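You operate a simulated robot arm through the tools that you are given. There is no shell and no other tool. Be economical: measure what you need, move in short steps, check, and stop when the job is done.

The job below is to be done with a simulated two-armed robot. You get a single attempt, and the scene is never put back.

TASK
Pick up the blue spool with one hand, pass it to the other hand and put it on the middle shelf of the grey trolley.

Only the result counts: the job must be done as asked and must still hold three seconds after the hand-in. Knocking over, shifting, dropping, spilling or breaking anything else fails it.

THE ROBOT
Two 7-joint arms with two-finger parallel grippers on one trunk, on a base that drives. Base frame: it is fixed to the floor where the robot stands at the start and does not move with it; the origin is under the middle of the robot, x ahead of it, y to its left, z up. Units: m, rad, N and s.
The left shoulder is at the start at [0.07, 0.188, 1.177], the right one opposite. With the tool pointing down near the work surface each hand reaches from about 0.34 to 0.8 m from the robot's upright axis, wherever it stands, measured 20 degrees to its own side. Places, roughly: middle shelf of the grey trolley [-0.5, 1.3, 0.5]. Payload 3.91 kg a hand.
The TCP of each hand is the grasp point between the finger pads, 0.03 m short of the fingertips. In the tool frame z runs along the fingers and y along their closing line. The gripper opens to 0.11 m. The fingers are 0.02 m wide and 0.01 m thick; the gripper's body (0.048 by 0.112 m) begins 0.055 m behind the TCP.
Orientation is that of the tool frame in the base frame, as a unit quaternion [w, x, y, z]. With the fingers straight down and closing along the base's y, the tool's x points along the base's -x, its y along +y and its z along -z.

THE INTERFACE
- The arms move only by the tool step_arm. It takes "left_commands", "right_commands" or both (then of equal length, played together; a hand with none holds still); each is a list of rows, each a list of 7 numbers: the shift along the base's x, y, z in m, then the turn, a rotation vector about the base's x, y, z in rad, then the gripper command, from -1 (shut) to 1 (fully open), values between in proportion. In form: [[tx, ty, tz, wx, wy, wz, jaw], ...]. A call has 1 to 12 rows; each row is the pose to reach, as a shift and turn from the pose commanded when the call began. Each row takes 0.2 s and may step no farther than 0.05 m and 0.15 rad from the row before; otherwise, or with a gripper value out of range, the whole call is refused. Where a pose cannot be reached the arm comes as near as it can. A force on the tool above 40 N (or 10 N above the force at the start of the call, whichever is more), or a blocked arm, ends the call early, and 0.2 s more pass. Each finger travels about 0.072 m/s and halts on what it meets, pressing with about 39 N; the grip force reading is that of the motor and also rises with nothing between the fingers. The clock runs only during rows and for 0.2 s after the last one: add rows that repeat a pose to give the fingers time. It gives the time, the measured TCP pose, the force on the tool (base axes), the opening and the grip force at its end, in the units of the frame above (readings bear some noise), with the torque about the TCP (base axes, N m) and any sound that the robot's microphone picked up, and new pictures: "show" is both (left out), scene, wrist or none (wrist: the cameras of the hands that moved).
- Cameras (640 x 400 px; columns grow to the right, rows downward): "scene" is now at [0.1336, -0.0136, 1.429]; the picture's right is [-0.19, -0.98, 0.00], its down [-0.45, 0.09, -0.89] and it looks along [0.87, -0.17, -0.46] (base axes); focal length 214 px, centre (320, 200). "left" rides on the left gripper at [0.072, -0.017, -0.103] in its tool frame; the picture's right is [0.23, 0.97, 0.00], its down [-0.76, 0.18, -0.62] and it looks along [-0.61, 0.14, 0.78] (tool axes); focal length 222 px, centre (320, 200). "right" rides on the right gripper at [0.072, 0.017, -0.103] in its tool frame; the picture's right is [-0.23, 0.97, 0.00], its down [-0.76, -0.18, -0.62] and it looks along [-0.61, -0.14, 0.78] (tool axes); focal length 222 px, centre (320, 200). There is no depth. A picture from a camera that has moved, and an enlarged one, comes with that camera's place and axes in the base frame and with its lens. The place of the scene camera against the robot may be out by one fixed shift of up to 0.018 m in any direction.
- move_column(by): slides the trunk up (or, below 0, down) by that many m; the arms and the scene camera ride with it, the base frame stays. It gives what a move gives, with no picture.
- roll_base(legs): drives the robot by 1 to 6 legs, each [ahead, turn to the left] in m and rad, along the robot's own axes; the way and the turn of a leg run together, so that a leg with both is an arc; at most 1.5 m and 3.142 rad a leg. The arms and the cameras ride along, it lands a little off, and it stops where it bumps. It gives what a move gives, and a new picture of the scene camera.
- pan_tilt(pan, tilt): turns the head with the scene camera to pan (to the left, within 1.501 rad either way) and tilt (down, from -0.506 to 1.204), counted from straight ahead of the robot. It gives what a move gives, and a new picture of the scene camera.
- close_up(camera, box): a new picture of the part [left, top, right, bottom] of that camera's present view, enlarged. The clock stands still meanwhile.
- hand_in(): hands the job in; it is judged then, once.

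Work in short steps. Places have to be worked out from the pictures, the camera data and where the tool is seen: move nearer, look again, correct. Check each grasp and each placing, and mend what went wrong. You have 120 turns and 260 pictures in all, those below and enlarged ones among them. Open the grippers and draw the arms clear of the work before you hand the job in, unless the task says otherwise; then end with one line.

The tools are called after "Call:" as a command line: name --argument value ..., lists and objects as JSON in quotes. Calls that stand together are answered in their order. step_arm: Moves the arms, as the interface text tells. Its arguments: {"type":"object","properties":{"left_commands":{"type":"array"},"right_commands":{"type":"array"},"show":{"type":"string","enum":["both","scene","wrist","none"]}},"required":[]} The other tools are called the same way: move_column (by) slides the trunk up or down; roll_base (legs) drives the base; pan_tilt (pan, tilt) turns the head that bears the scene camera; close_up (camera, box) takes an enlarged picture of a part of a camera's view; hand_in () hands the job in.

At the start:

```text
clock: 0.0
left_tcp_pos: [0.3094, 0.0669, 1.3396]
left_tool_rot: [0.0, 0.0, 1.0, -0.001]
left_ft_force: [-0.1, -0.2, 0.5]
left_torque: [-0.02, 0.0, -0.02]
left_opening: 0.1102
left_gripper_force: 0.0
right_tcp_pos: [0.2593, -0.1824, 1.2287]
right_tool_rot: [0.0, 0.0, 1.0, 0.002]
right_ft_force: [-0.4, 0.1, 0.8]
right_torque: [0.0, 0.0, 0.04]
right_opening: 0.1102
right_gripper_force: 0.1
trunk travel left (down, up): [-0.687, 0.253]
robot x, y, heading: [0.0002, -0.0016, 0.004]
head pan, tilt: [-0.195, 0.475]
```

scene: 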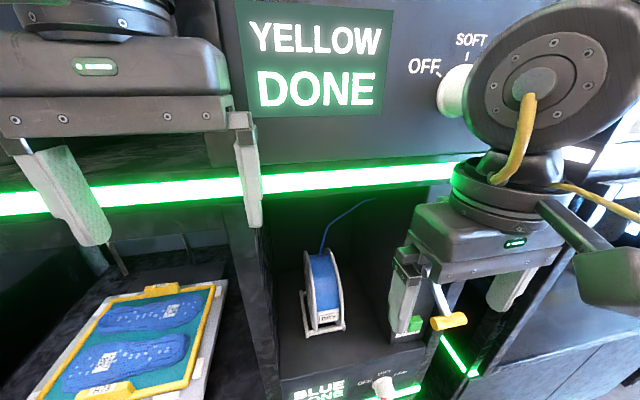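
right: 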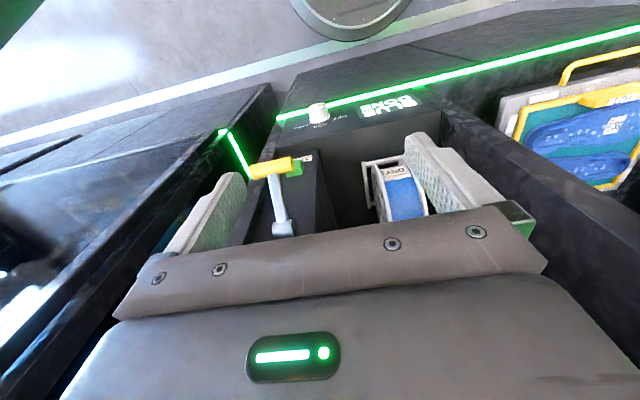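
left: 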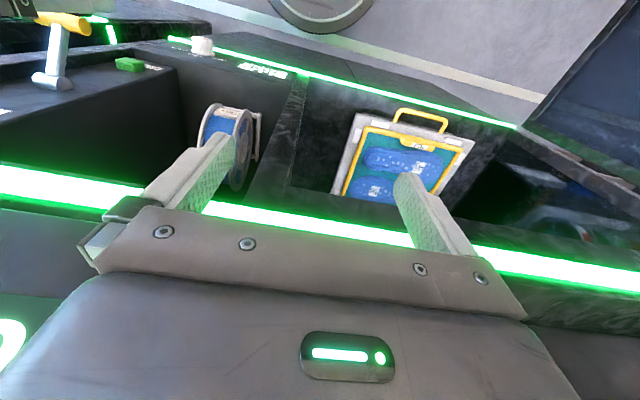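

The spool stands in a bay under a panel; labels and a lever are near it. I'll enlarge the pictures to read them.

Call:
close_up --camera "scene" --box '[240, 180, 480, 400]'

Call:
close_up --camera "right" --box '[200, 80, 460, 250]'

Call:
pan_tilt --pan -0.2 --tilt 0.85

```text
1.82 times, centred on (360, 290) of scene
camera zoom: at [0.1336, -0.0136, 1.429], right [-0.19, -0.98, 0.0], down [-0.45, 0.09, -0.89], along [0.87, -0.17, -0.46], focal length 390 px, centre (247, 36)
```

zoom: 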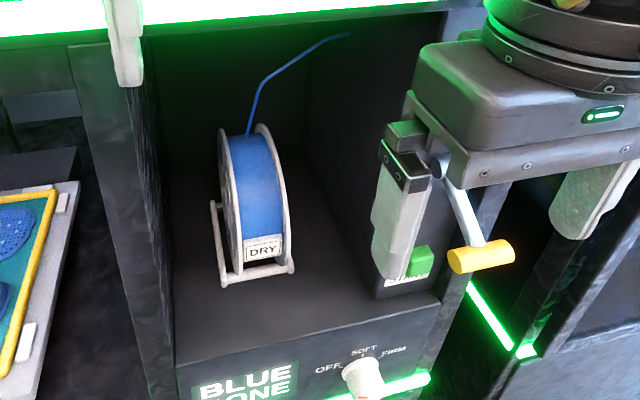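

```text
2.35 times, centred on (330, 165) of right
camera zoom: at [0.1875, -0.1658, 1.3305], right [0.23, 0.97, 0.0], down [0.76, -0.18, 0.62], along [0.61, -0.14, -0.78], focal length 523 px, centre (296, 282)
```

zoom: 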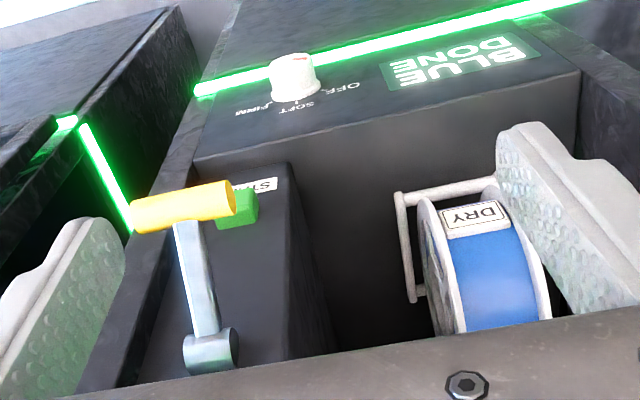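

```text
clock: 0.8
left_tcp_pos: [0.3103, 0.0673, 1.3394]
left_tool_rot: [0.0, -0.001, 1.0, -0.001]
left_ft_force: [0.6, 0.5, -0.9]
left_torque: [0.0, 0.02, -0.01]
left_opening: 0.11
left_gripper_force: 0.1
right_tcp_pos: [0.2598, -0.1828, 1.2287]
right_tool_rot: [0.001, 0.0, 1.0, 0.002]
right_ft_force: [0.3, 0.8, -0.3]
right_torque: [0.0, -0.03, 0.02]
right_opening: 0.11
right_gripper_force: 0.1
trunk travel left (down, up): [-0.687, 0.253]
robot x, y, heading: [-0.0017, 0.0, -0.002]
head pan, tilt: [-0.201, 0.85]
camera scene: at [0.1205, -0.0114, 1.3969], right [-0.2, -0.98, 0.0], down [-0.74, 0.15, -0.66], along [0.65, -0.13, -0.75], focal length 214 px, centre (320, 200)
```

scene: 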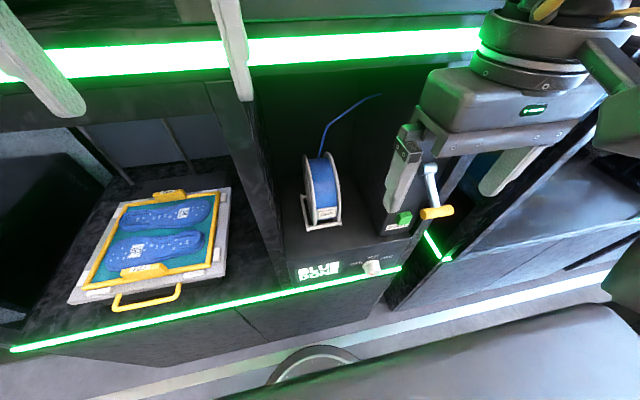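

The spool has its flanges facing left and right in an open-fronted bay, labelled "DRY". I'll look around, including at the trolley, before moving.

Call:
pan_tilt --pan 1.5 --tilt 0.5

Call:
pan_tilt --pan 0.6 --tilt 0.3

Call:
pan_tilt --pan -1.2 --tilt 0.5

Call:
pan_tilt --pan -0.1 --tilt 0.0

```text
clock: 2.6
left_tcp_pos: [0.3091, 0.068, 1.3381]
left_tool_rot: [0.0, -0.001, 1.0, -0.001]
left_ft_force: [0.4, 0.3, 0.3]
left_torque: [0.04, 0.03, 0.01]
left_opening: 0.1101
left_gripper_force: 0.0
right_tcp_pos: [0.2593, -0.1831, 1.2293]
right_tool_rot: [0.001, 0.0, 1.0, 0.002]
right_ft_force: [0.4, -1.0, -0.7]
right_torque: [0.01, 0.01, 0.0]
right_opening: 0.1098
right_gripper_force: 0.0
trunk travel left (down, up): [-0.687, 0.253]
robot x, y, heading: [-0.0012, -0.001, -0.001]
head pan, tilt: [1.499, 0.499]
camera scene: at [0.0504, 0.0949, 1.4268], right [1.0, -0.07, 0.0], down [-0.03, -0.48, -0.88], along [0.06, 0.88, -0.48], focal length 214 px, centre (320, 200)
```

scene: 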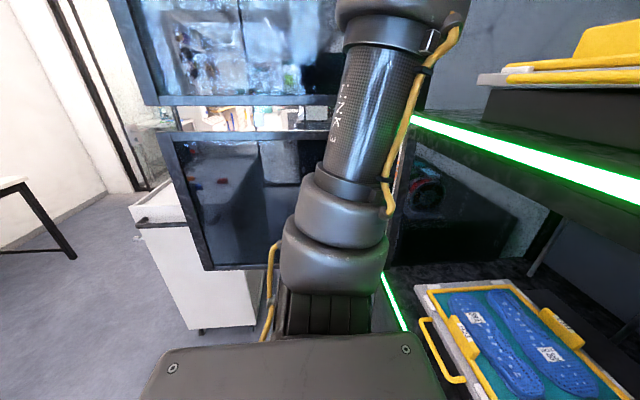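

```text
clock: 3.8
left_tcp_pos: [0.3084, 0.0664, 1.3385]
left_tool_rot: [0.0, 0.0, 1.0, 0.0]
left_ft_force: [1.4, 1.0, 0.2]
left_torque: [0.03, 0.0, 0.01]
left_opening: 0.1101
left_gripper_force: 0.2
right_tcp_pos: [0.2605, -0.1824, 1.2285]
right_tool_rot: [0.0, 0.0, 1.0, 0.001]
right_ft_force: [-0.4, 1.3, -0.3]
right_torque: [0.03, 0.04, 0.03]
right_opening: 0.1101
right_gripper_force: 0.0
trunk travel left (down, up): [-0.687, 0.253]
robot x, y, heading: [0.0023, 0.0021, -0.002]
head pan, tilt: [0.6, 0.3]
camera scene: at [0.1208, 0.057, 1.4452], right [0.57, -0.82, 0.0], down [-0.24, -0.17, -0.96], along [0.79, 0.54, -0.3], focal length 214 px, centre (320, 200)
```

scene: 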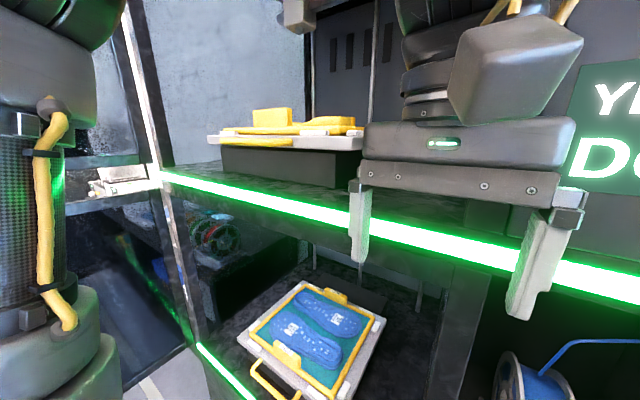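

```text
clock: 5.6
left_tcp_pos: [0.309, 0.0682, 1.3388]
left_tool_rot: [0.0, -0.002, 1.0, -0.001]
left_ft_force: [1.1, 0.3, -0.1]
left_torque: [0.0, 0.06, 0.01]
left_opening: 0.1099
left_gripper_force: 0.1
right_tcp_pos: [0.2595, -0.1825, 1.2288]
right_tool_rot: [0.0, 0.0, 1.0, 0.002]
right_ft_force: [-0.1, -1.3, -0.7]
right_torque: [-0.04, -0.02, 0.01]
right_opening: 0.1099
right_gripper_force: 0.1
trunk travel left (down, up): [-0.687, 0.253]
robot x, y, heading: [0.0008, 0.0034, -0.001]
head pan, tilt: [-1.201, 0.499]
camera scene: at [0.0768, -0.0806, 1.4268], right [-0.93, -0.36, 0.0], down [-0.17, 0.45, -0.88], along [0.32, -0.82, -0.48], focal length 214 px, centre (320, 200)
```

scene: 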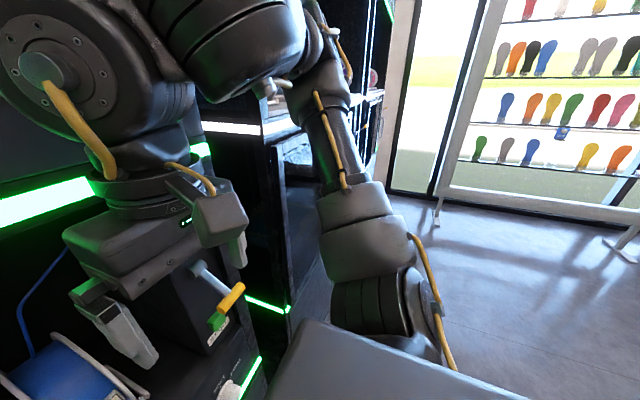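

```text
clock: 6.9
left_tcp_pos: [0.3091, 0.067, 1.3384]
left_tool_rot: [0.0, -0.001, 1.0, -0.001]
left_ft_force: [-0.3, -0.7, 0.2]
left_torque: [0.01, 0.0, 0.0]
left_opening: 0.1098
left_gripper_force: 0.1
right_tcp_pos: [0.2586, -0.1829, 1.2292]
right_tool_rot: [0.001, 0.0, 1.0, 0.002]
right_ft_force: [-0.3, -0.1, 0.5]
right_torque: [0.0, 0.05, 0.02]
right_opening: 0.1103
right_gripper_force: 0.1
trunk travel left (down, up): [-0.687, 0.253]
robot x, y, heading: [0.0028, 0.0002, -0.005]
head pan, tilt: [-0.099, 0.0]
camera scene: at [0.1334, -0.0049, 1.4729], right [-0.1, -0.99, 0.0], down [0.0, 0.0, -1.0], along [0.99, -0.1, 0.0], focal length 214 px, centre (320, 200)
```

scene: 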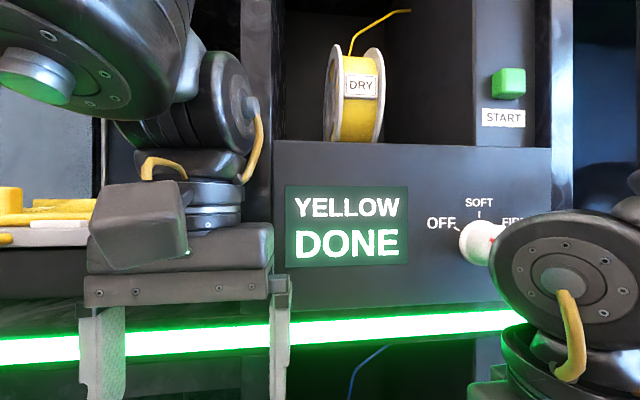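

Label works out at about (0.41, -0.085, 1.01), in a bay under an overhead shelf, so a horizontal grasp from the front is needed. I'll back up to gain room and see the bay front.

Call:
roll_base --legs '[[-0.35, 0]]'

Call:
pan_tilt --pan -0.1 --tilt 0.45

Call:
close_up --camera "right" --box '[160, 100, 480, 300]'

```text
clock: 9.2
left_tcp_pos: [-0.0452, 0.0677, 1.3381]
left_tool_rot: [-0.001, -0.002, 1.0, -0.001]
left_ft_force: [-0.3, 0.0, 0.1]
left_torque: [0.03, 0.03, -0.01]
left_opening: 0.1098
left_gripper_force: 0.1
right_tcp_pos: [-0.0962, -0.1837, 1.2295]
right_tool_rot: [-0.001, 0.0, 1.0, 0.001]
right_ft_force: [-0.8, 0.3, -0.2]
right_torque: [-0.01, 0.01, 0.02]
right_opening: 0.11
right_gripper_force: 0.0
trunk travel left (down, up): [-0.687, 0.253]
robot x, y, heading: [-0.3553, -0.0012, -0.002]
head pan, tilt: [-0.099, 0.0]
camera scene: at [-0.2215, -0.0048, 1.4728], right [-0.1, -0.99, 0.0], down [0.0, 0.0, -1.0], along [0.99, -0.1, 0.0], focal length 214 px, centre (320, 200)
```

scene: 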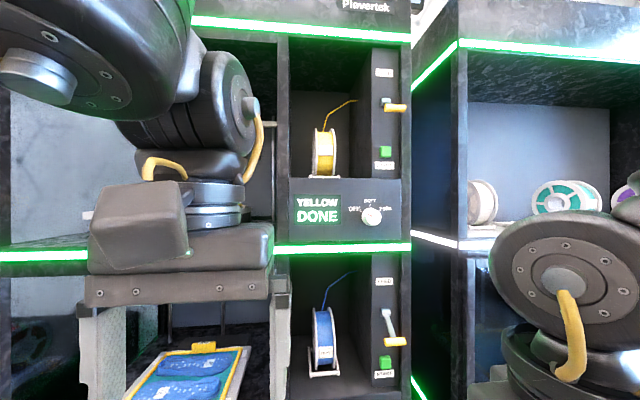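

```text
clock: 10.1
left_tcp_pos: [-0.0472, 0.0673, 1.3396]
left_tool_rot: [0.0, 0.0, 1.0, -0.001]
left_ft_force: [0.3, -0.8, -1.2]
left_torque: [0.0, 0.01, -0.03]
left_opening: 0.11
left_gripper_force: 0.2
right_tcp_pos: [-0.097, -0.1811, 1.2288]
right_tool_rot: [-0.001, 0.002, 1.0, 0.001]
right_ft_force: [0.0, -0.5, -0.2]
right_torque: [0.01, 0.05, 0.02]
right_opening: 0.1101
right_gripper_force: 0.0
trunk travel left (down, up): [-0.687, 0.253]
robot x, y, heading: [-0.3529, 0.0014, -0.004]
head pan, tilt: [-0.099, 0.45]
camera scene: at [-0.2204, -0.0049, 1.4313], right [-0.1, -0.99, 0.0], down [-0.43, 0.04, -0.9], along [0.9, -0.09, -0.43], focal length 214 px, centre (320, 200)
```

scene: 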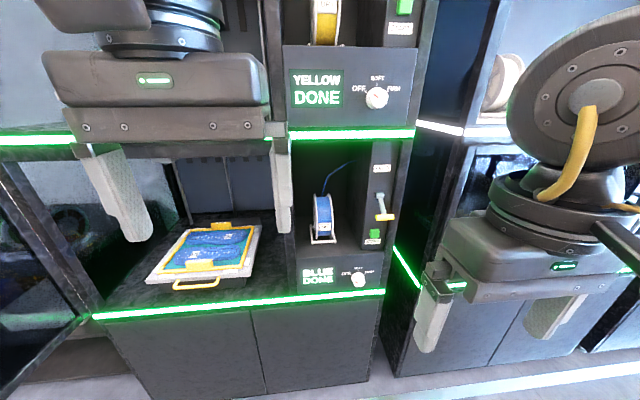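

```text
2.00 times, centred on (320, 200) of right
camera zoom: at [-0.1683, -0.1659, 1.3305], right [0.23, 0.97, 0.0], down [0.76, -0.18, 0.62], along [0.61, -0.14, -0.78], focal length 444 px, centre (320, 200)
```

zoom: 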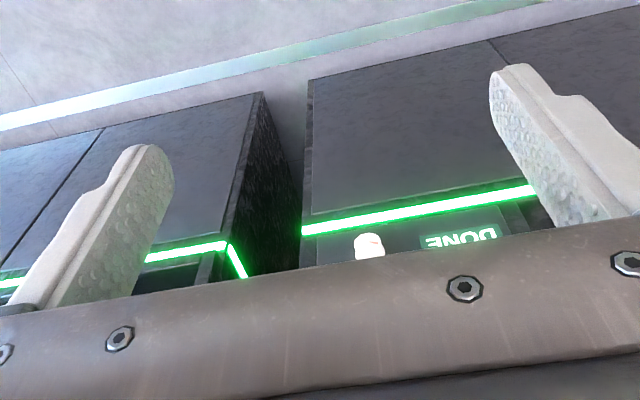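

I can see both stations now; the levers differ in position. Zoom in on the lever labels and the spool.

Call:
close_up --camera "scene" --box '[290, 140, 410, 300]'

Call:
pan_tilt --pan -0.1 --tilt 0.0

Call:
close_up --camera "scene" --box '[280, 40, 420, 240]'

Call:
close_up --camera "scene" --box '[280, 240, 420, 400]'

```text
2.50 times, centred on (350, 220) of scene
camera zoom: at [-0.2204, -0.0049, 1.4313], right [-0.1, -0.99, 0.0], down [-0.43, 0.04, -0.9], along [0.9, -0.09, -0.43], focal length 536 px, centre (245, 150)
```

zoom: 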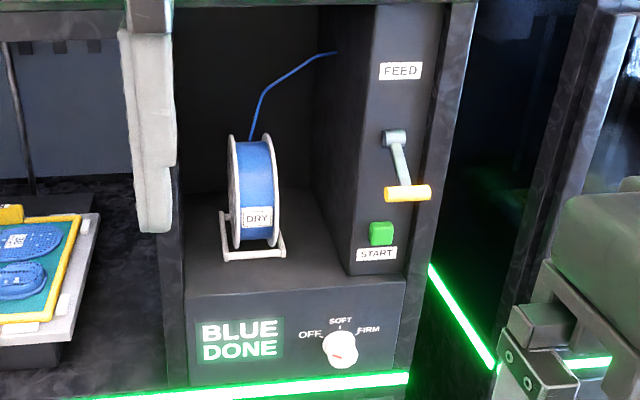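

```text
clock: 11.0
left_tcp_pos: [-0.0466, 0.068, 1.3388]
left_tool_rot: [0.0, -0.002, 1.0, 0.0]
left_ft_force: [0.1, -1.0, 0.0]
left_torque: [0.05, 0.0, -0.02]
left_opening: 0.11
left_gripper_force: 0.0
right_tcp_pos: [-0.0958, -0.1828, 1.2288]
right_tool_rot: [0.0, 0.001, 1.0, 0.001]
right_ft_force: [0.6, 0.2, -0.6]
right_torque: [0.01, 0.01, 0.02]
right_opening: 0.11
right_gripper_force: 0.0
trunk travel left (down, up): [-0.687, 0.253]
robot x, y, heading: [-0.356, -0.0019, 0.0]
head pan, tilt: [-0.099, 0.0]
camera scene: at [-0.2226, -0.0047, 1.4728], right [-0.1, -0.99, 0.0], down [0.0, 0.0, -1.0], along [0.99, -0.1, 0.0], focal length 214 px, centre (320, 200)
```

scene: 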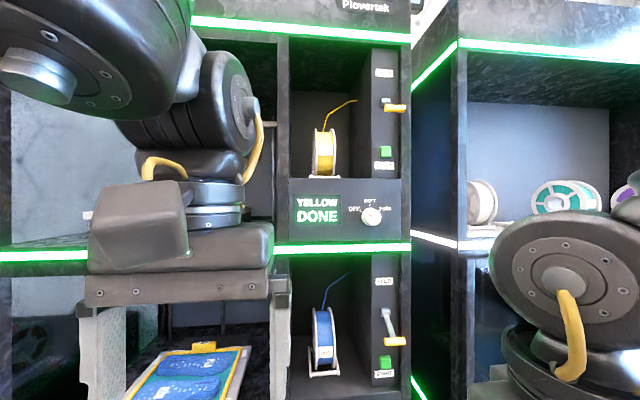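

```text
2.00 times, centred on (350, 140) of scene
camera zoom: at [-0.2226, -0.0047, 1.4728], right [-0.1, -0.99, 0.0], down [0.0, 0.0, -1.0], along [0.99, -0.1, 0.0], focal length 429 px, centre (260, 320)
```

zoom: 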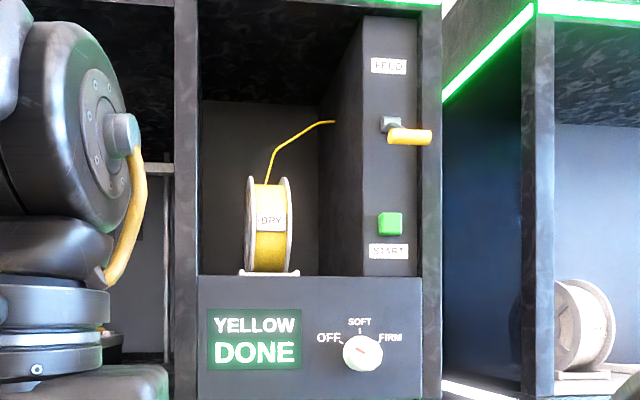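

```text
2.50 times, centred on (350, 320) of scene
camera zoom: at [-0.2226, -0.0047, 1.4728], right [-0.1, -0.99, 0.0], down [0.0, 0.0, -1.0], along [0.99, -0.1, 0.0], focal length 536 px, centre (245, -100)
```

zoom: 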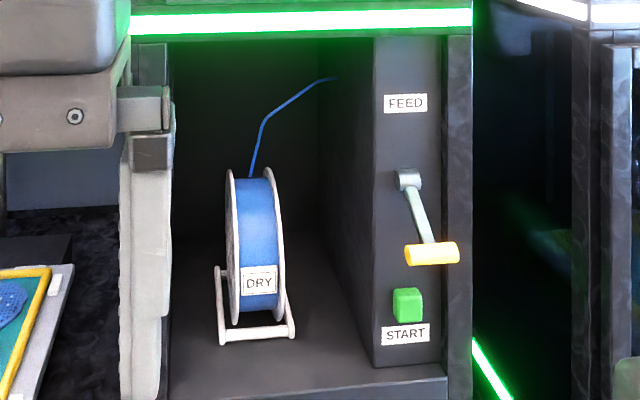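

The filament runs toward the feeder wall beside the FEED lever. I'll zoom on its end and on both levers.

Call:
close_up --camera "scene" --box '[330, 255, 410, 305]'

Call:
close_up --camera "scene" --box '[360, 300, 420, 360]'

Call:
close_up --camera "scene" --box '[310, 60, 420, 130]'

```text
8.00 times, centred on (370, 280) of scene
camera zoom: at [-0.2226, -0.0047, 1.4728], right [-0.1, -0.99, 0.0], down [0.0, 0.0, -1.0], along [0.99, -0.1, 0.0], focal length 1716 px, centre (-80, -440)
```

zoom: 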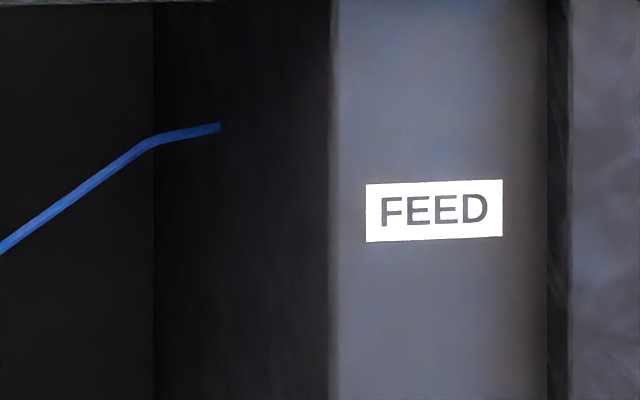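

```text
6.67 times, centred on (390, 330) of scene
camera zoom: at [-0.2226, -0.0047, 1.4728], right [-0.1, -0.99, 0.0], down [0.0, 0.0, -1.0], along [0.99, -0.1, 0.0], focal length 1430 px, centre (-147, -667)
```

zoom: 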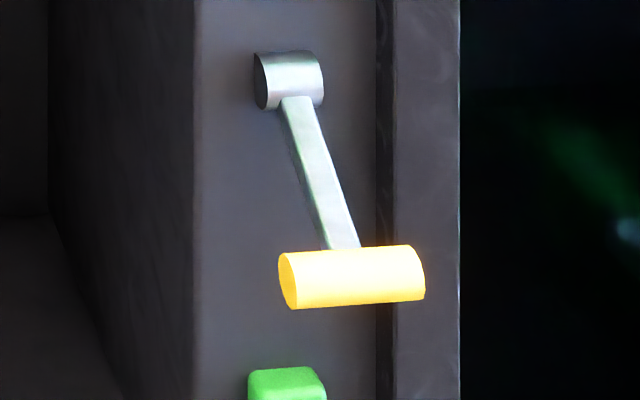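

```text
5.71 times, centred on (365, 95) of scene
camera zoom: at [-0.2226, -0.0047, 1.4728], right [-0.1, -0.99, 0.0], down [0.0, 0.0, -1.0], along [0.99, -0.1, 0.0], focal length 1226 px, centre (63, 800)
```

zoom: 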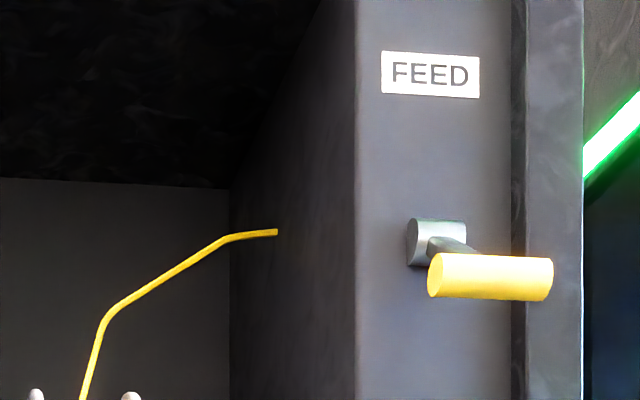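

I'll look at the knobs' pointers too.

Call:
close_up --camera "scene" --box '[340, 190, 400, 235]'

Call:
pan_tilt --pan -0.1 --tilt 0.6

Call:
close_up --camera "scene" --box '[330, 200, 400, 250]'

```text
8.89 times, centred on (370, 212) of scene
camera zoom: at [-0.2226, -0.0047, 1.4728], right [-0.1, -0.99, 0.0], down [0.0, 0.0, -1.0], along [0.99, -0.1, 0.0], focal length 1906 px, centre (-124, 89)
```

zoom: 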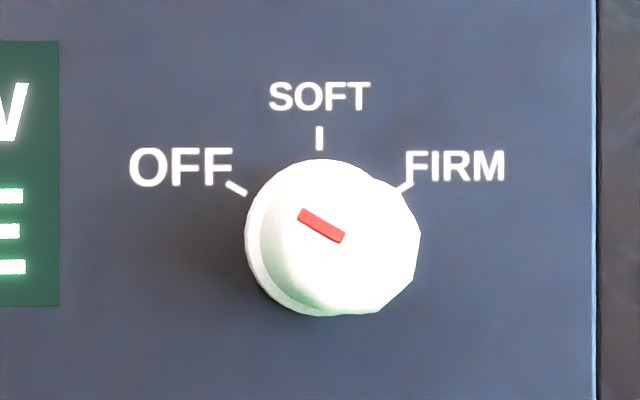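

```text
clock: 12.0
left_tcp_pos: [-0.0475, 0.0675, 1.3393]
left_tool_rot: [0.0, -0.001, 1.0, -0.001]
left_ft_force: [0.6, -0.4, -0.6]
left_torque: [0.03, 0.01, -0.02]
left_opening: 0.1099
left_gripper_force: 0.1
right_tcp_pos: [-0.0972, -0.1816, 1.2288]
right_tool_rot: [0.0, 0.001, 1.0, 0.002]
right_ft_force: [0.6, -0.5, -0.4]
right_torque: [0.03, 0.0, 0.02]
right_opening: 0.1102
right_gripper_force: 0.0
trunk travel left (down, up): [-0.687, 0.253]
robot x, y, heading: [-0.354, 0.001, -0.001]
head pan, tilt: [-0.099, 0.6]
camera scene: at [-0.2241, -0.0046, 1.4178], right [-0.1, -0.99, 0.0], down [-0.56, 0.06, -0.83], along [0.82, -0.08, -0.56], focal length 214 px, centre (320, 200)
```

scene: 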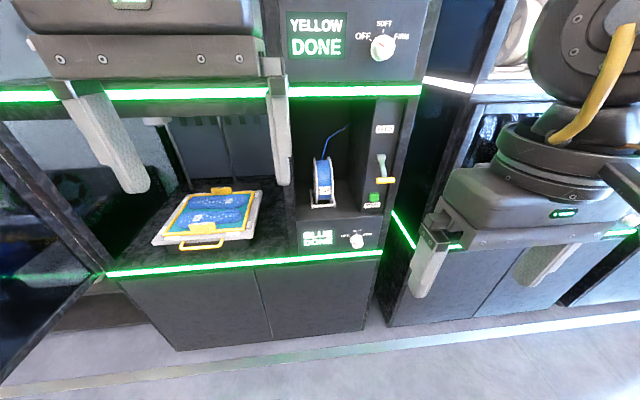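

```text
8.00 times, centred on (365, 225) of scene
camera zoom: at [-0.2241, -0.0046, 1.4178], right [-0.1, -0.99, 0.0], down [-0.56, 0.06, -0.83], along [0.82, -0.08, -0.56], focal length 1716 px, centre (-40, 0)
```

zoom: 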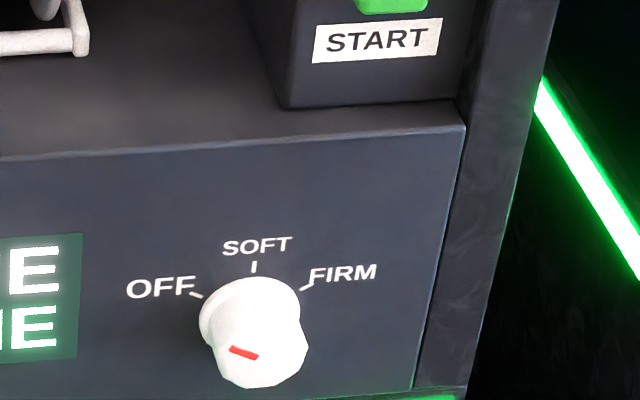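

Both knobs are OFF and both stations read DONE; spool centre ≈ (0.48, -0.085, 1.04), width about 0.06, diameter about 0.14. I'll pre-pose the left hand pitched to 30° below horizontal in free space, and move the right hand aside.

Call:
step_arm --left_commands '[[0.018, -0.019, -0.032, 0, -0.131, 0, 1], [0.036, -0.038, -0.064, 0, -0.262, 0, 1], [0.055, -0.057, -0.097, 0, -0.393, 0, 1], [0.073, -0.076, -0.13, 0, -0.524, 0, 1], [0.092, -0.095, -0.162, 0, -0.654, 0, 1], [0.11, -0.114, -0.195, 0, -0.785, 0, 1], [0.128, -0.133, -0.227, 0, -0.916, 0, 1], [0.147, -0.152, -0.26, 0, -1.047, 0, 1], [0.147, -0.152, -0.26, 0, -1.047, 0, 1]]' --right_commands '[[0, -0.04, 0, 0, 0, 0, 1], [0, -0.08, 0, 0, 0, 0, 1], [0, -0.12, 0, 0, 0, 0, 1], [0, -0.15, 0, 0, 0, 0, 1], [0, -0.15, 0, 0, 0, 0, 1], [0, -0.15, 0, 0, 0, 0, 1], [0, -0.15, 0, 0, 0, 0, 1], [0, -0.15, 0, 0, 0, 0, 1], [0, -0.15, 0, 0, 0, 0, 1]]'

```text
clock: 14.2
left_tcp_pos: [0.1429, -0.044, 1.1151]
left_tool_rot: [0.495, -0.037, 0.868, -0.014]
left_ft_force: [0.8, 0.4, 0.1]
left_torque: [-0.01, 0.01, -0.02]
left_opening: 0.1101
left_gripper_force: 0.1
left hand out of reach, approached as far as the arm can: row 8, 9
right_tcp_pos: [-0.1072, -0.2921, 1.2174]
right_tool_rot: [0.0, 0.001, 1.0, 0.002]
right_ft_force: [0.4, 0.7, -0.5]
right_torque: [-0.01, 0.0, 0.01]
right_opening: 0.1102
right_gripper_force: 0.1
right hand out of reach, approached as far as the arm can: row 3, 4, 5, 6, 7, 8, 9
trunk travel left (down, up): [-0.687, 0.253]
robot x, y, heading: [-0.3545, -0.0015, -0.001]
head pan, tilt: [-0.099, 0.6]
stopped in row 9 (left hand): the arm was blocked; the commanded pose is now the measured one
camera scene: at [-0.2239, -0.0043, 1.4176], right [-0.1, -0.99, 0.0], down [-0.56, 0.06, -0.82], along [0.82, -0.08, -0.57], focal length 214 px, centre (320, 200)
camera right: at [-0.1792, -0.2755, 1.3194], right [0.23, 0.97, 0.0], down [0.76, -0.18, 0.62], along [0.61, -0.14, -0.78], focal length 222 px, centre (320, 200)
camera left: at [0.0183, -0.0683, 1.1058], right [-0.16, 0.95, -0.26], down [-0.16, 0.23, 0.96], along [0.97, 0.2, 0.11], focal length 222 px, centre (320, 200)
```

scene: 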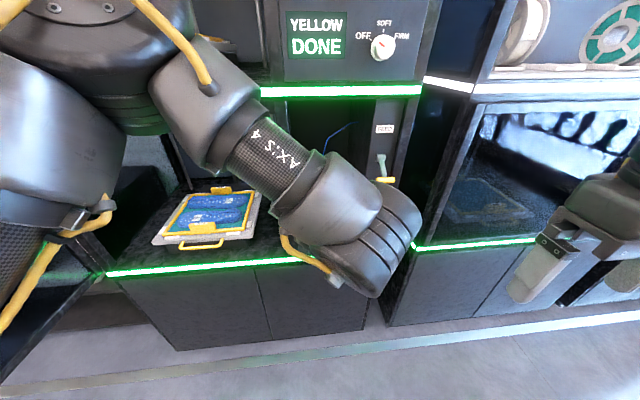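
right: 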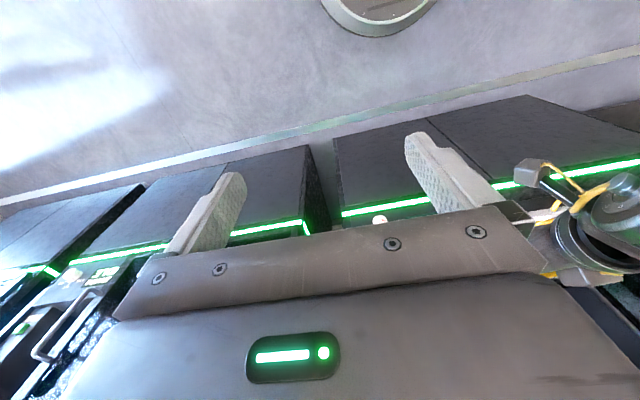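
left: 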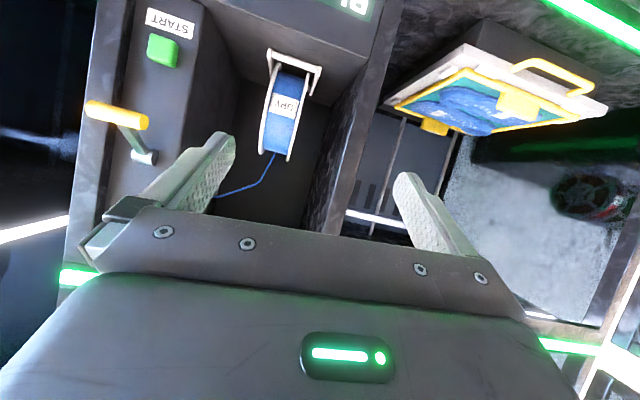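

The left arm is cramped crossing the body and near shoulder height. I'll raise the trunk so the work lies lower relative to the shoulder, and draw the left hand back before shifting the base to the right.

Call:
move_column --by 0.2

Call:
step_arm --left_commands '[[-0.04, 0.03, 0, 0, 0, 0, 1], [-0.08, 0.06, 0, 0, 0, 0, 1], [-0.12, 0.09, -0.02, 0, 0, 0, 1], [-0.12, 0.12, -0.05, 0, 0, 0, 1], [-0.12, 0.15, -0.08, 0, 0, 0, 1], [-0.12, 0.18, -0.11, 0, 0, 0, 1], [-0.12, 0.18, -0.14, 0, 0, 0, 1], [-0.12, 0.18, -0.14, 0, 0, 0, 1]]' --show "scene"

```text
clock: 16.4
left_tcp_pos: [0.144, -0.0452, 1.3164]
left_tool_rot: [0.496, -0.037, 0.867, -0.015]
left_ft_force: [0.1, 0.0, -1.0]
left_torque: [0.01, 0.0, 0.03]
left_opening: 0.1098
left_gripper_force: 0.1
right_tcp_pos: [-0.1078, -0.2932, 1.4181]
right_tool_rot: [0.001, 0.001, 1.0, 0.001]
right_ft_force: [0.7, -0.3, 0.0]
right_torque: [0.01, 0.04, 0.01]
right_opening: 0.11
right_gripper_force: 0.0
trunk travel left (down, up): [-0.887, 0.053]
robot x, y, heading: [-0.3544, 0.0018, 0.005]
head pan, tilt: [-0.099, 0.6]
```

```text
refused: row 3 steps farther than a row can; nothing moved
```

Row 3 was slightly too long; I resend with smaller steps.

Call:
step_arm --left_commands '[[-0.03, 0.03, 0, 0, 0, 0, 1], [-0.06, 0.06, 0, 0, 0, 0, 1], [-0.09, 0.09, -0.02, 0, 0, 0, 1], [-0.12, 0.11, -0.05, 0, 0, 0, 1], [-0.12, 0.14, -0.08, 0, 0, 0, 1], [-0.12, 0.17, -0.11, 0, 0, 0, 1], [-0.12, 0.18, -0.14, 0, 0, 0, 1], [-0.12, 0.18, -0.18, 0, 0, 0, 1], [-0.12, 0.18, -0.18, 0, 0, 0, 1]]' --show "scene"

```text
clock: 18.4
left_tcp_pos: [0.135, 0.1438, 1.198]
left_tool_rot: [0.491, -0.042, 0.87, -0.015]
left_ft_force: [0.3, -0.4, -0.3]
left_torque: [-0.02, -0.03, 0.01]
left_opening: 0.1101
left_gripper_force: 0.1
left hand out of reach, approached as far as the arm can: row 3, 4, 5, 6, 7, 8, 9
right_tcp_pos: [-0.1057, -0.2909, 1.4172]
right_tool_rot: [0.0, 0.001, 1.0, 0.001]
right_ft_force: [-0.5, 0.2, 1.0]
right_torque: [-0.02, 0.05, 0.0]
right_opening: 0.1101
right_gripper_force: 0.0
trunk travel left (down, up): [-0.887, 0.053]
robot x, y, heading: [-0.3557, 0.0023, -0.001]
head pan, tilt: [-0.099, 0.6]
camera scene: at [-0.2213, -0.0034, 1.6174], right [-0.1, -1.0, 0.0], down [-0.56, 0.06, -0.82], along [0.82, -0.08, -0.57], focal length 214 px, centre (320, 200)
```

scene: 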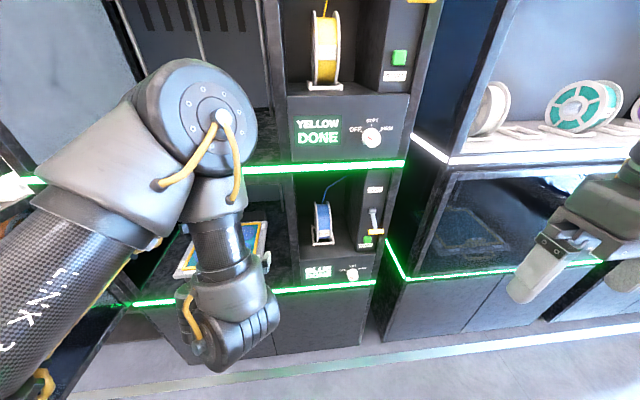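

Forward-pointing hand sits about 0.49 m ahead, so I shift the base: turn right, advance 0.2, turn back, keeping clear of the rack.

Call:
roll_base --legs '[[0, -1.2], [0.22, 0], [0, 1.2]]'

```text
clock: 26.1
left_tcp_pos: [0.2115, -0.0439, 1.1981]
left_tool_rot: [0.492, -0.061, 0.868, -0.003]
left_ft_force: [0.5, 0.3, -1.0]
left_torque: [-0.01, 0.0, 0.01]
left_opening: 0.11
left_gripper_force: 0.1
right_tcp_pos: [-0.009, -0.4909, 1.4177]
right_tool_rot: [0.0, -0.023, 1.0, 0.002]
right_ft_force: [-0.2, 0.7, 0.1]
right_torque: [0.0, -0.01, 0.03]
right_opening: 0.1098
right_gripper_force: 0.1
trunk travel left (down, up): [-0.887, 0.053]
robot x, y, heading: [-0.2693, -0.2094, 0.045]
head pan, tilt: [-0.099, 0.6]
camera scene: at [-0.1384, -0.2088, 1.6177], right [-0.05, -1.0, 0.0], down [-0.56, 0.03, -0.83], along [0.82, -0.04, -0.56], focal length 214 px, centre (320, 200)
```

scene: 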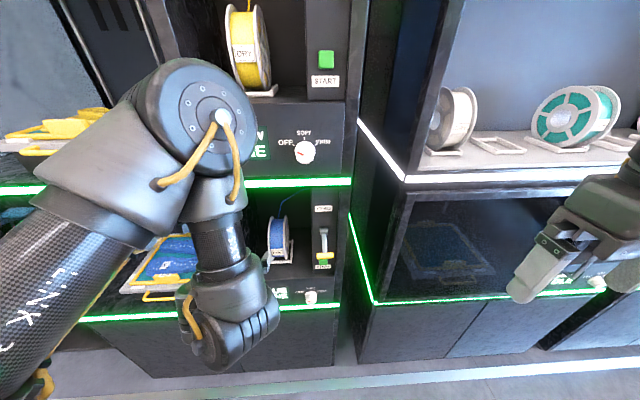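

Base is at (-0.27, -0.21). I'll square the left hand to the bay and bring it down in front of the spool at z≈1.085.

Call:
step_arm --left_commands '[[0.006, -0.01, -0.03, 0.022, -0.005, -0.034, 1], [0.012, -0.02, -0.06, 0.044, -0.01, -0.068, 1], [0.018, -0.03, -0.09, 0.066, -0.016, -0.103, 1], [0.024, -0.041, -0.113, 0.066, -0.016, -0.103, 1], [0.024, -0.041, -0.113, 0.066, -0.016, -0.103, 1]]'

Call:
close_up --camera "left" --box '[180, 0, 460, 260]'

```text
clock: 27.3
left_tcp_pos: [0.2472, -0.1124, 1.1032]
left_tool_rot: [0.499, 0.0, 0.867, -0.001]
left_ft_force: [-0.3, 0.0, 0.2]
left_torque: [-0.01, 0.0, 0.01]
left_opening: 0.1101
left_gripper_force: 0.0
left hand out of reach, approached as far as the arm can: row 1, 2, 3, 4, 5
right_tcp_pos: [-0.0094, -0.4912, 1.418]
right_tool_rot: [0.001, -0.023, 1.0, 0.002]
right_ft_force: [0.2, 0.5, -0.2]
right_torque: [0.0, 0.0, -0.02]
right_opening: 0.1101
right_gripper_force: 0.0
trunk travel left (down, up): [-0.887, 0.053]
robot x, y, heading: [-0.271, -0.2096, 0.046]
head pan, tilt: [-0.099, 0.6]
camera scene: at [-0.1385, -0.2087, 1.6177], right [-0.05, -1.0, 0.0], down [-0.56, 0.03, -0.83], along [0.82, -0.04, -0.56], focal length 214 px, centre (320, 200)
camera left: at [0.1219, -0.1293, 1.092], right [-0.11, 0.97, -0.2], down [-0.15, 0.18, 0.97], along [0.98, 0.14, 0.13], focal length 222 px, centre (320, 200)
```

scene: 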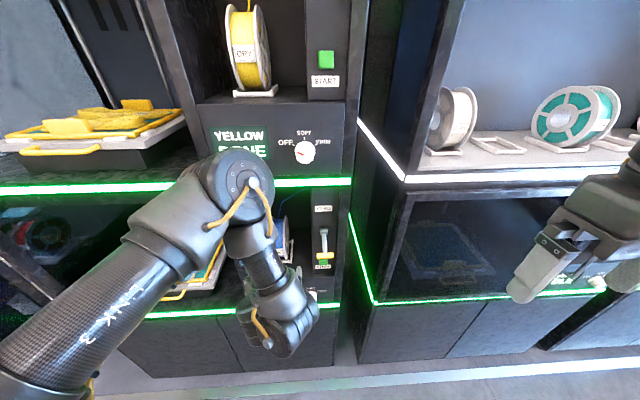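
left: 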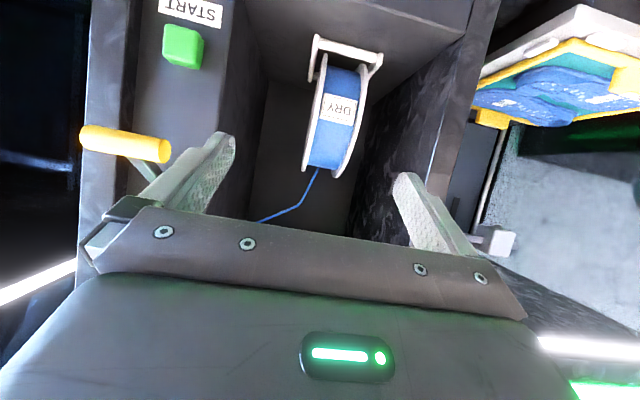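

```text
1.54 times, centred on (320, 130) of left
camera zoom: at [0.1219, -0.1293, 1.092], right [-0.11, 0.97, -0.2], down [-0.15, 0.18, 0.97], along [0.98, 0.14, 0.13], focal length 342 px, centre (320, 308)
```

zoom: 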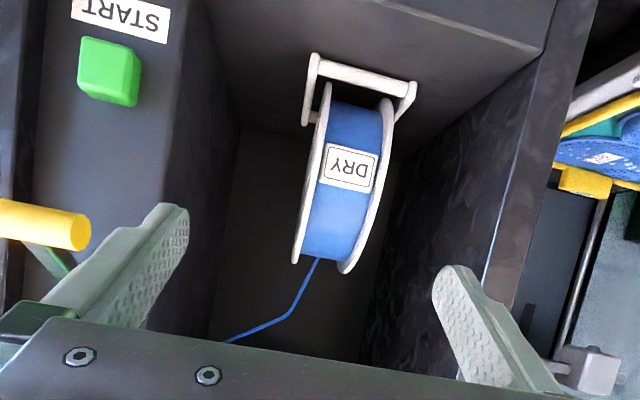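

Triangulating wrist views: spool centre ≈ (0.48, -0.088, 1.01), radius ≈ 0.075, width 0.06, axis along y. I'll move to the pre-grasp point along the tool axis and check the reached pose.

Call:
step_arm --left_commands '[[0.03, 0, 0.003, 0, 0, 0, 1], [0.06, 0, 0.006, 0, 0, 0, 1], [0.09, 0, 0.01, 0, 0, 0, 1], [0.09, 0, 0.01, 0, 0, 0, 1]]' --show "wrist"

```text
clock: 28.3
left_tcp_pos: [0.3361, -0.1109, 1.1136]
left_tool_rot: [0.5, -0.001, 0.866, 0.0]
left_ft_force: [0.0, 0.3, 0.5]
left_torque: [0.02, -0.05, -0.02]
left_opening: 0.1099
left_gripper_force: 0.1
right_tcp_pos: [-0.0079, -0.491, 1.4177]
right_tool_rot: [0.0, -0.023, 1.0, 0.002]
right_ft_force: [-0.6, 0.5, -0.5]
right_torque: [0.09, -0.03, -0.01]
right_opening: 0.1103
right_gripper_force: 0.1
trunk travel left (down, up): [-0.887, 0.053]
robot x, y, heading: [-0.2681, -0.2079, 0.046]
head pan, tilt: [-0.099, 0.6]
camera left: at [0.2103, -0.129, 1.1024], right [-0.11, 0.97, -0.2], down [-0.16, 0.18, 0.97], along [0.98, 0.14, 0.13], focal length 222 px, centre (320, 200)
```

left: 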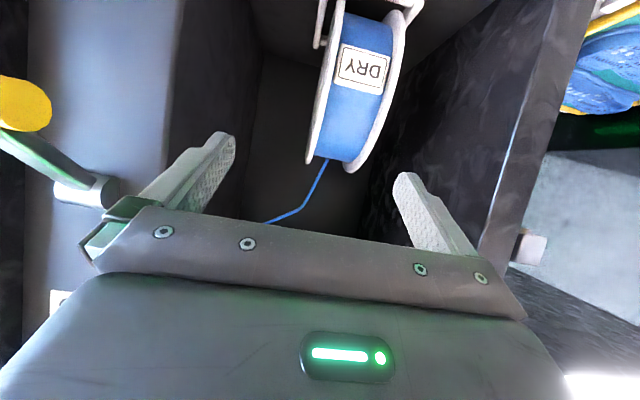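

Consistent: label at (0.412, -0.087, 1.011). Now align and advance halfway along the tool axis, staying open.

Call:
step_arm --left_commands '[[0, 0.023, -0.02, 0, 0, 0, 1], [0.025, 0.023, -0.035, 0, 0, 0, 1], [0.05, 0.023, -0.05, 0, 0, 0, 1], [0.05, 0.023, -0.05, 0, 0, 0, 1]]' --show "wrist"

```text
clock: 29.3
left_tcp_pos: [0.3833, -0.0905, 1.066]
left_tool_rot: [0.501, -0.002, 0.866, 0.0]
left_ft_force: [1.2, -0.8, -0.7]
left_torque: [0.01, 0.02, -0.02]
left_opening: 0.1097
left_gripper_force: 0.0
left hand out of reach, approached as far as the arm can: row 3, 4
right_tcp_pos: [-0.0081, -0.4904, 1.4176]
right_tool_rot: [0.001, -0.023, 1.0, 0.001]
right_ft_force: [-0.5, 0.2, -0.3]
right_torque: [-0.01, 0.0, 0.04]
right_opening: 0.1101
right_gripper_force: 0.1
trunk travel left (down, up): [-0.887, 0.053]
robot x, y, heading: [-0.2692, -0.211, 0.048]
head pan, tilt: [-0.099, 0.6]
camera left: at [0.258, -0.108, 1.0533], right [-0.12, 0.97, -0.2], down [-0.16, 0.18, 0.97], along [0.98, 0.15, 0.14], focal length 222 px, centre (320, 200)
```

left: 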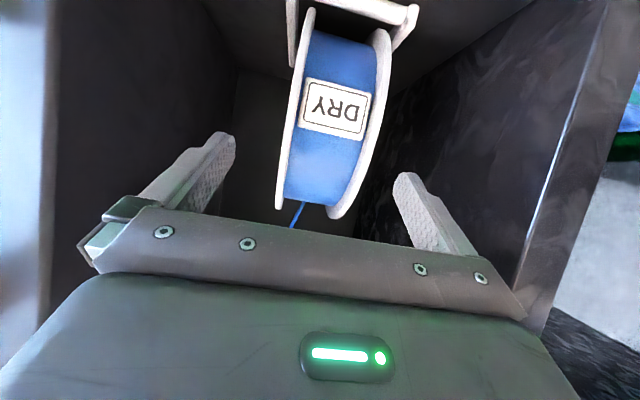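

Nearly straddling, centred. The arm is at its limit, so I'll roll the base forward about 0.06 and then lower the trunk for the remaining height.

Call:
roll_base --legs '[[0.06, 0]]'

Call:
close_up --camera "left" --box '[0, 0, 640, 400]'

```text
clock: 30.3
left_tcp_pos: [0.434, -0.09, 1.073]
left_tool_rot: [0.505, -0.001, 0.863, 0.001]
left_ft_force: [0.1, 0.0, 0.0]
left_torque: [0.01, -0.02, 0.07]
left_opening: 0.1102
left_gripper_force: 0.0
right_tcp_pos: [0.0358, -0.4883, 1.421]
right_tool_rot: [0.007, -0.023, 1.0, 0.003]
right_ft_force: [-0.3, -0.6, 1.7]
right_torque: [0.0, -0.08, 0.03]
right_opening: 0.1099
right_gripper_force: 0.1
trunk travel left (down, up): [-0.887, 0.053]
robot x, y, heading: [-0.2069, -0.2052, 0.05]
head pan, tilt: [-0.099, 0.6]
camera scene: at [-0.0917, -0.2071, 1.619], right [-0.05, -1.0, 0.0], down [-0.56, 0.03, -0.83], along [0.83, -0.04, -0.56], focal length 214 px, centre (320, 200)
```

scene: 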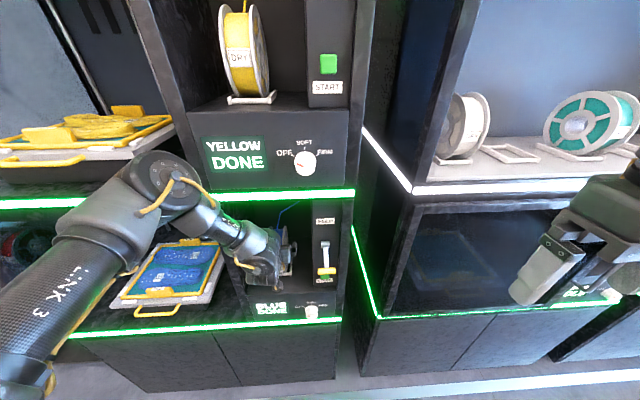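

```text
1.00 times, centred on (320, 200) of left (not enlarged: the box is as wide or as high as the picture)
camera zoom: at [0.3083, -0.1077, 1.06], right [-0.11, 0.97, -0.2], down [-0.17, 0.18, 0.97], along [0.98, 0.14, 0.15], focal length 222 px, centre (320, 200)
```

zoom: 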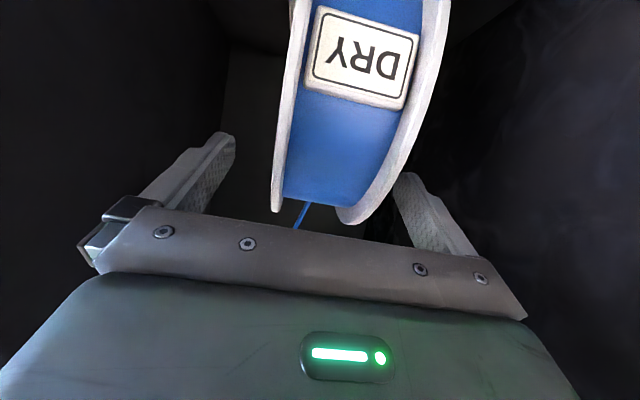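

Fingers straddle the spool, centred in y. Lower the trunk 0.04 so the TCP reaches z≈1.03.

Call:
move_column --by -0.04

Call:
close_up --camera "left" --box '[0, 0, 640, 400]'

```text
clock: 31.1
left_tcp_pos: [0.4425, -0.0886, 1.0266]
left_tool_rot: [0.501, -0.001, 0.865, 0.0]
left_ft_force: [0.1, 1.2, 0.4]
left_torque: [0.0, 0.0, 0.01]
left_opening: 0.1101
left_gripper_force: 0.0
right_tcp_pos: [0.049, -0.4874, 1.3781]
right_tool_rot: [0.004, -0.022, 1.0, 0.003]
right_ft_force: [0.8, -0.3, 0.2]
right_torque: [-0.02, 0.0, 0.03]
right_opening: 0.11
right_gripper_force: 0.1
trunk travel left (down, up): [-0.847, 0.093]
robot x, y, heading: [-0.2094, -0.2097, 0.044]
head pan, tilt: [-0.099, 0.6]
```

```text
1.00 times, centred on (320, 200) of left (not enlarged: the box is as wide or as high as the picture)
camera zoom: at [0.3169, -0.1071, 1.0151], right [-0.11, 0.97, -0.2], down [-0.16, 0.18, 0.97], along [0.98, 0.14, 0.14], focal length 222 px, centre (320, 200)
```

zoom: 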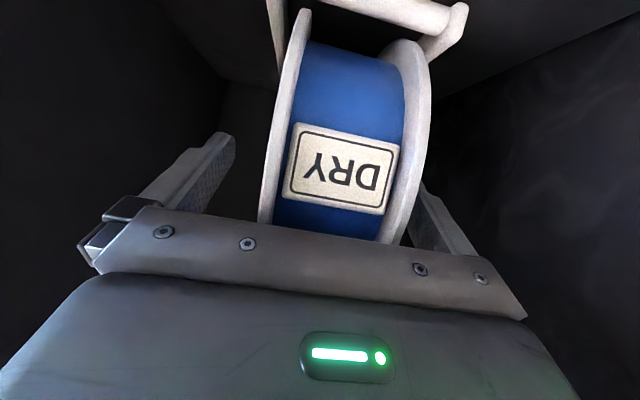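

Position is right. Close the gripper with the pose held.

Call:
step_arm --left_commands '[[0, 0, 0, 0, 0, 0, 0.5], [0, 0, 0, 0, 0, 0, 0], [0, 0, 0, 0, 0, 0, -0.5], [0, 0, 0, 0, 0, 0, -1], [0, 0, 0, 0, 0, 0, -1], [0, 0, 0, 0, 0, 0, -1]]' --show "wrist"

```text
clock: 32.5
left_tcp_pos: [0.4413, -0.0893, 1.028]
left_tool_rot: [0.501, -0.001, 0.865, 0.0]
left_ft_force: [-2.6, 1.9, 5.3]
left_torque: [0.48, 0.1, 0.13]
left_opening: 0.0582
left_gripper_force: 38.8
right_tcp_pos: [0.0486, -0.4879, 1.3791]
right_tool_rot: [0.003, -0.022, 1.0, 0.002]
right_ft_force: [-0.2, -0.2, -0.4]
right_torque: [-0.03, -0.01, -0.01]
right_opening: 0.1099
right_gripper_force: 0.2
trunk travel left (down, up): [-0.847, 0.093]
robot x, y, heading: [-0.2091, -0.2047, 0.046]
head pan, tilt: [-0.099, 0.6]
camera left: at [0.3168, -0.1066, 1.0154], right [-0.12, 0.97, -0.2], down [-0.16, 0.18, 0.97], along [0.98, 0.14, 0.14], focal length 222 px, centre (320, 200)
```

left: 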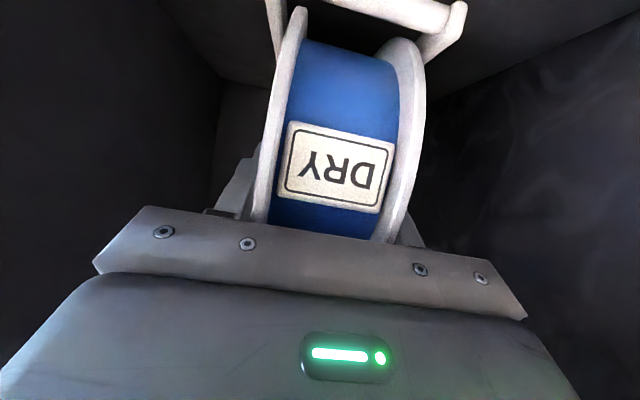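

Gripped at 0.058 m. Test with a small lift, watching force.

Call:
step_arm --left_commands '[[0, 0, 0.008, 0, 0, 0, -1], [0, 0, 0.016, 0, 0, 0, -1], [0, 0, 0.02, 0, 0, 0, -1]]' --show "wrist"

```text
clock: 33.3
left_tcp_pos: [0.4435, -0.0885, 1.0456]
left_tool_rot: [0.5, -0.001, 0.866, 0.0]
left_ft_force: [0.1, 0.6, -6.3]
left_torque: [0.03, 0.22, -0.01]
left_opening: 0.0581
left_gripper_force: 39.1
right_tcp_pos: [0.0505, -0.4887, 1.3781]
right_tool_rot: [0.003, -0.022, 1.0, 0.003]
right_ft_force: [0.0, -0.4, 0.1]
right_torque: [0.01, 0.03, 0.0]
right_opening: 0.11
right_gripper_force: 0.0
trunk travel left (down, up): [-0.847, 0.093]
robot x, y, heading: [-0.2073, -0.2063, 0.043]
head pan, tilt: [-0.099, 0.6]
camera left: at [0.3177, -0.107, 1.0343], right [-0.12, 0.97, -0.2], down [-0.16, 0.18, 0.97], along [0.98, 0.14, 0.14], focal length 222 px, centre (320, 200)
```

left: 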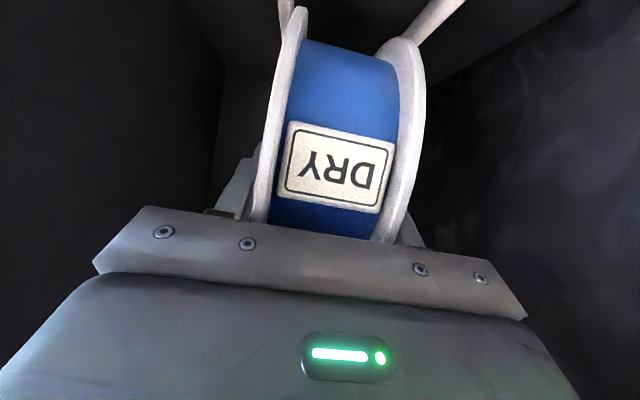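

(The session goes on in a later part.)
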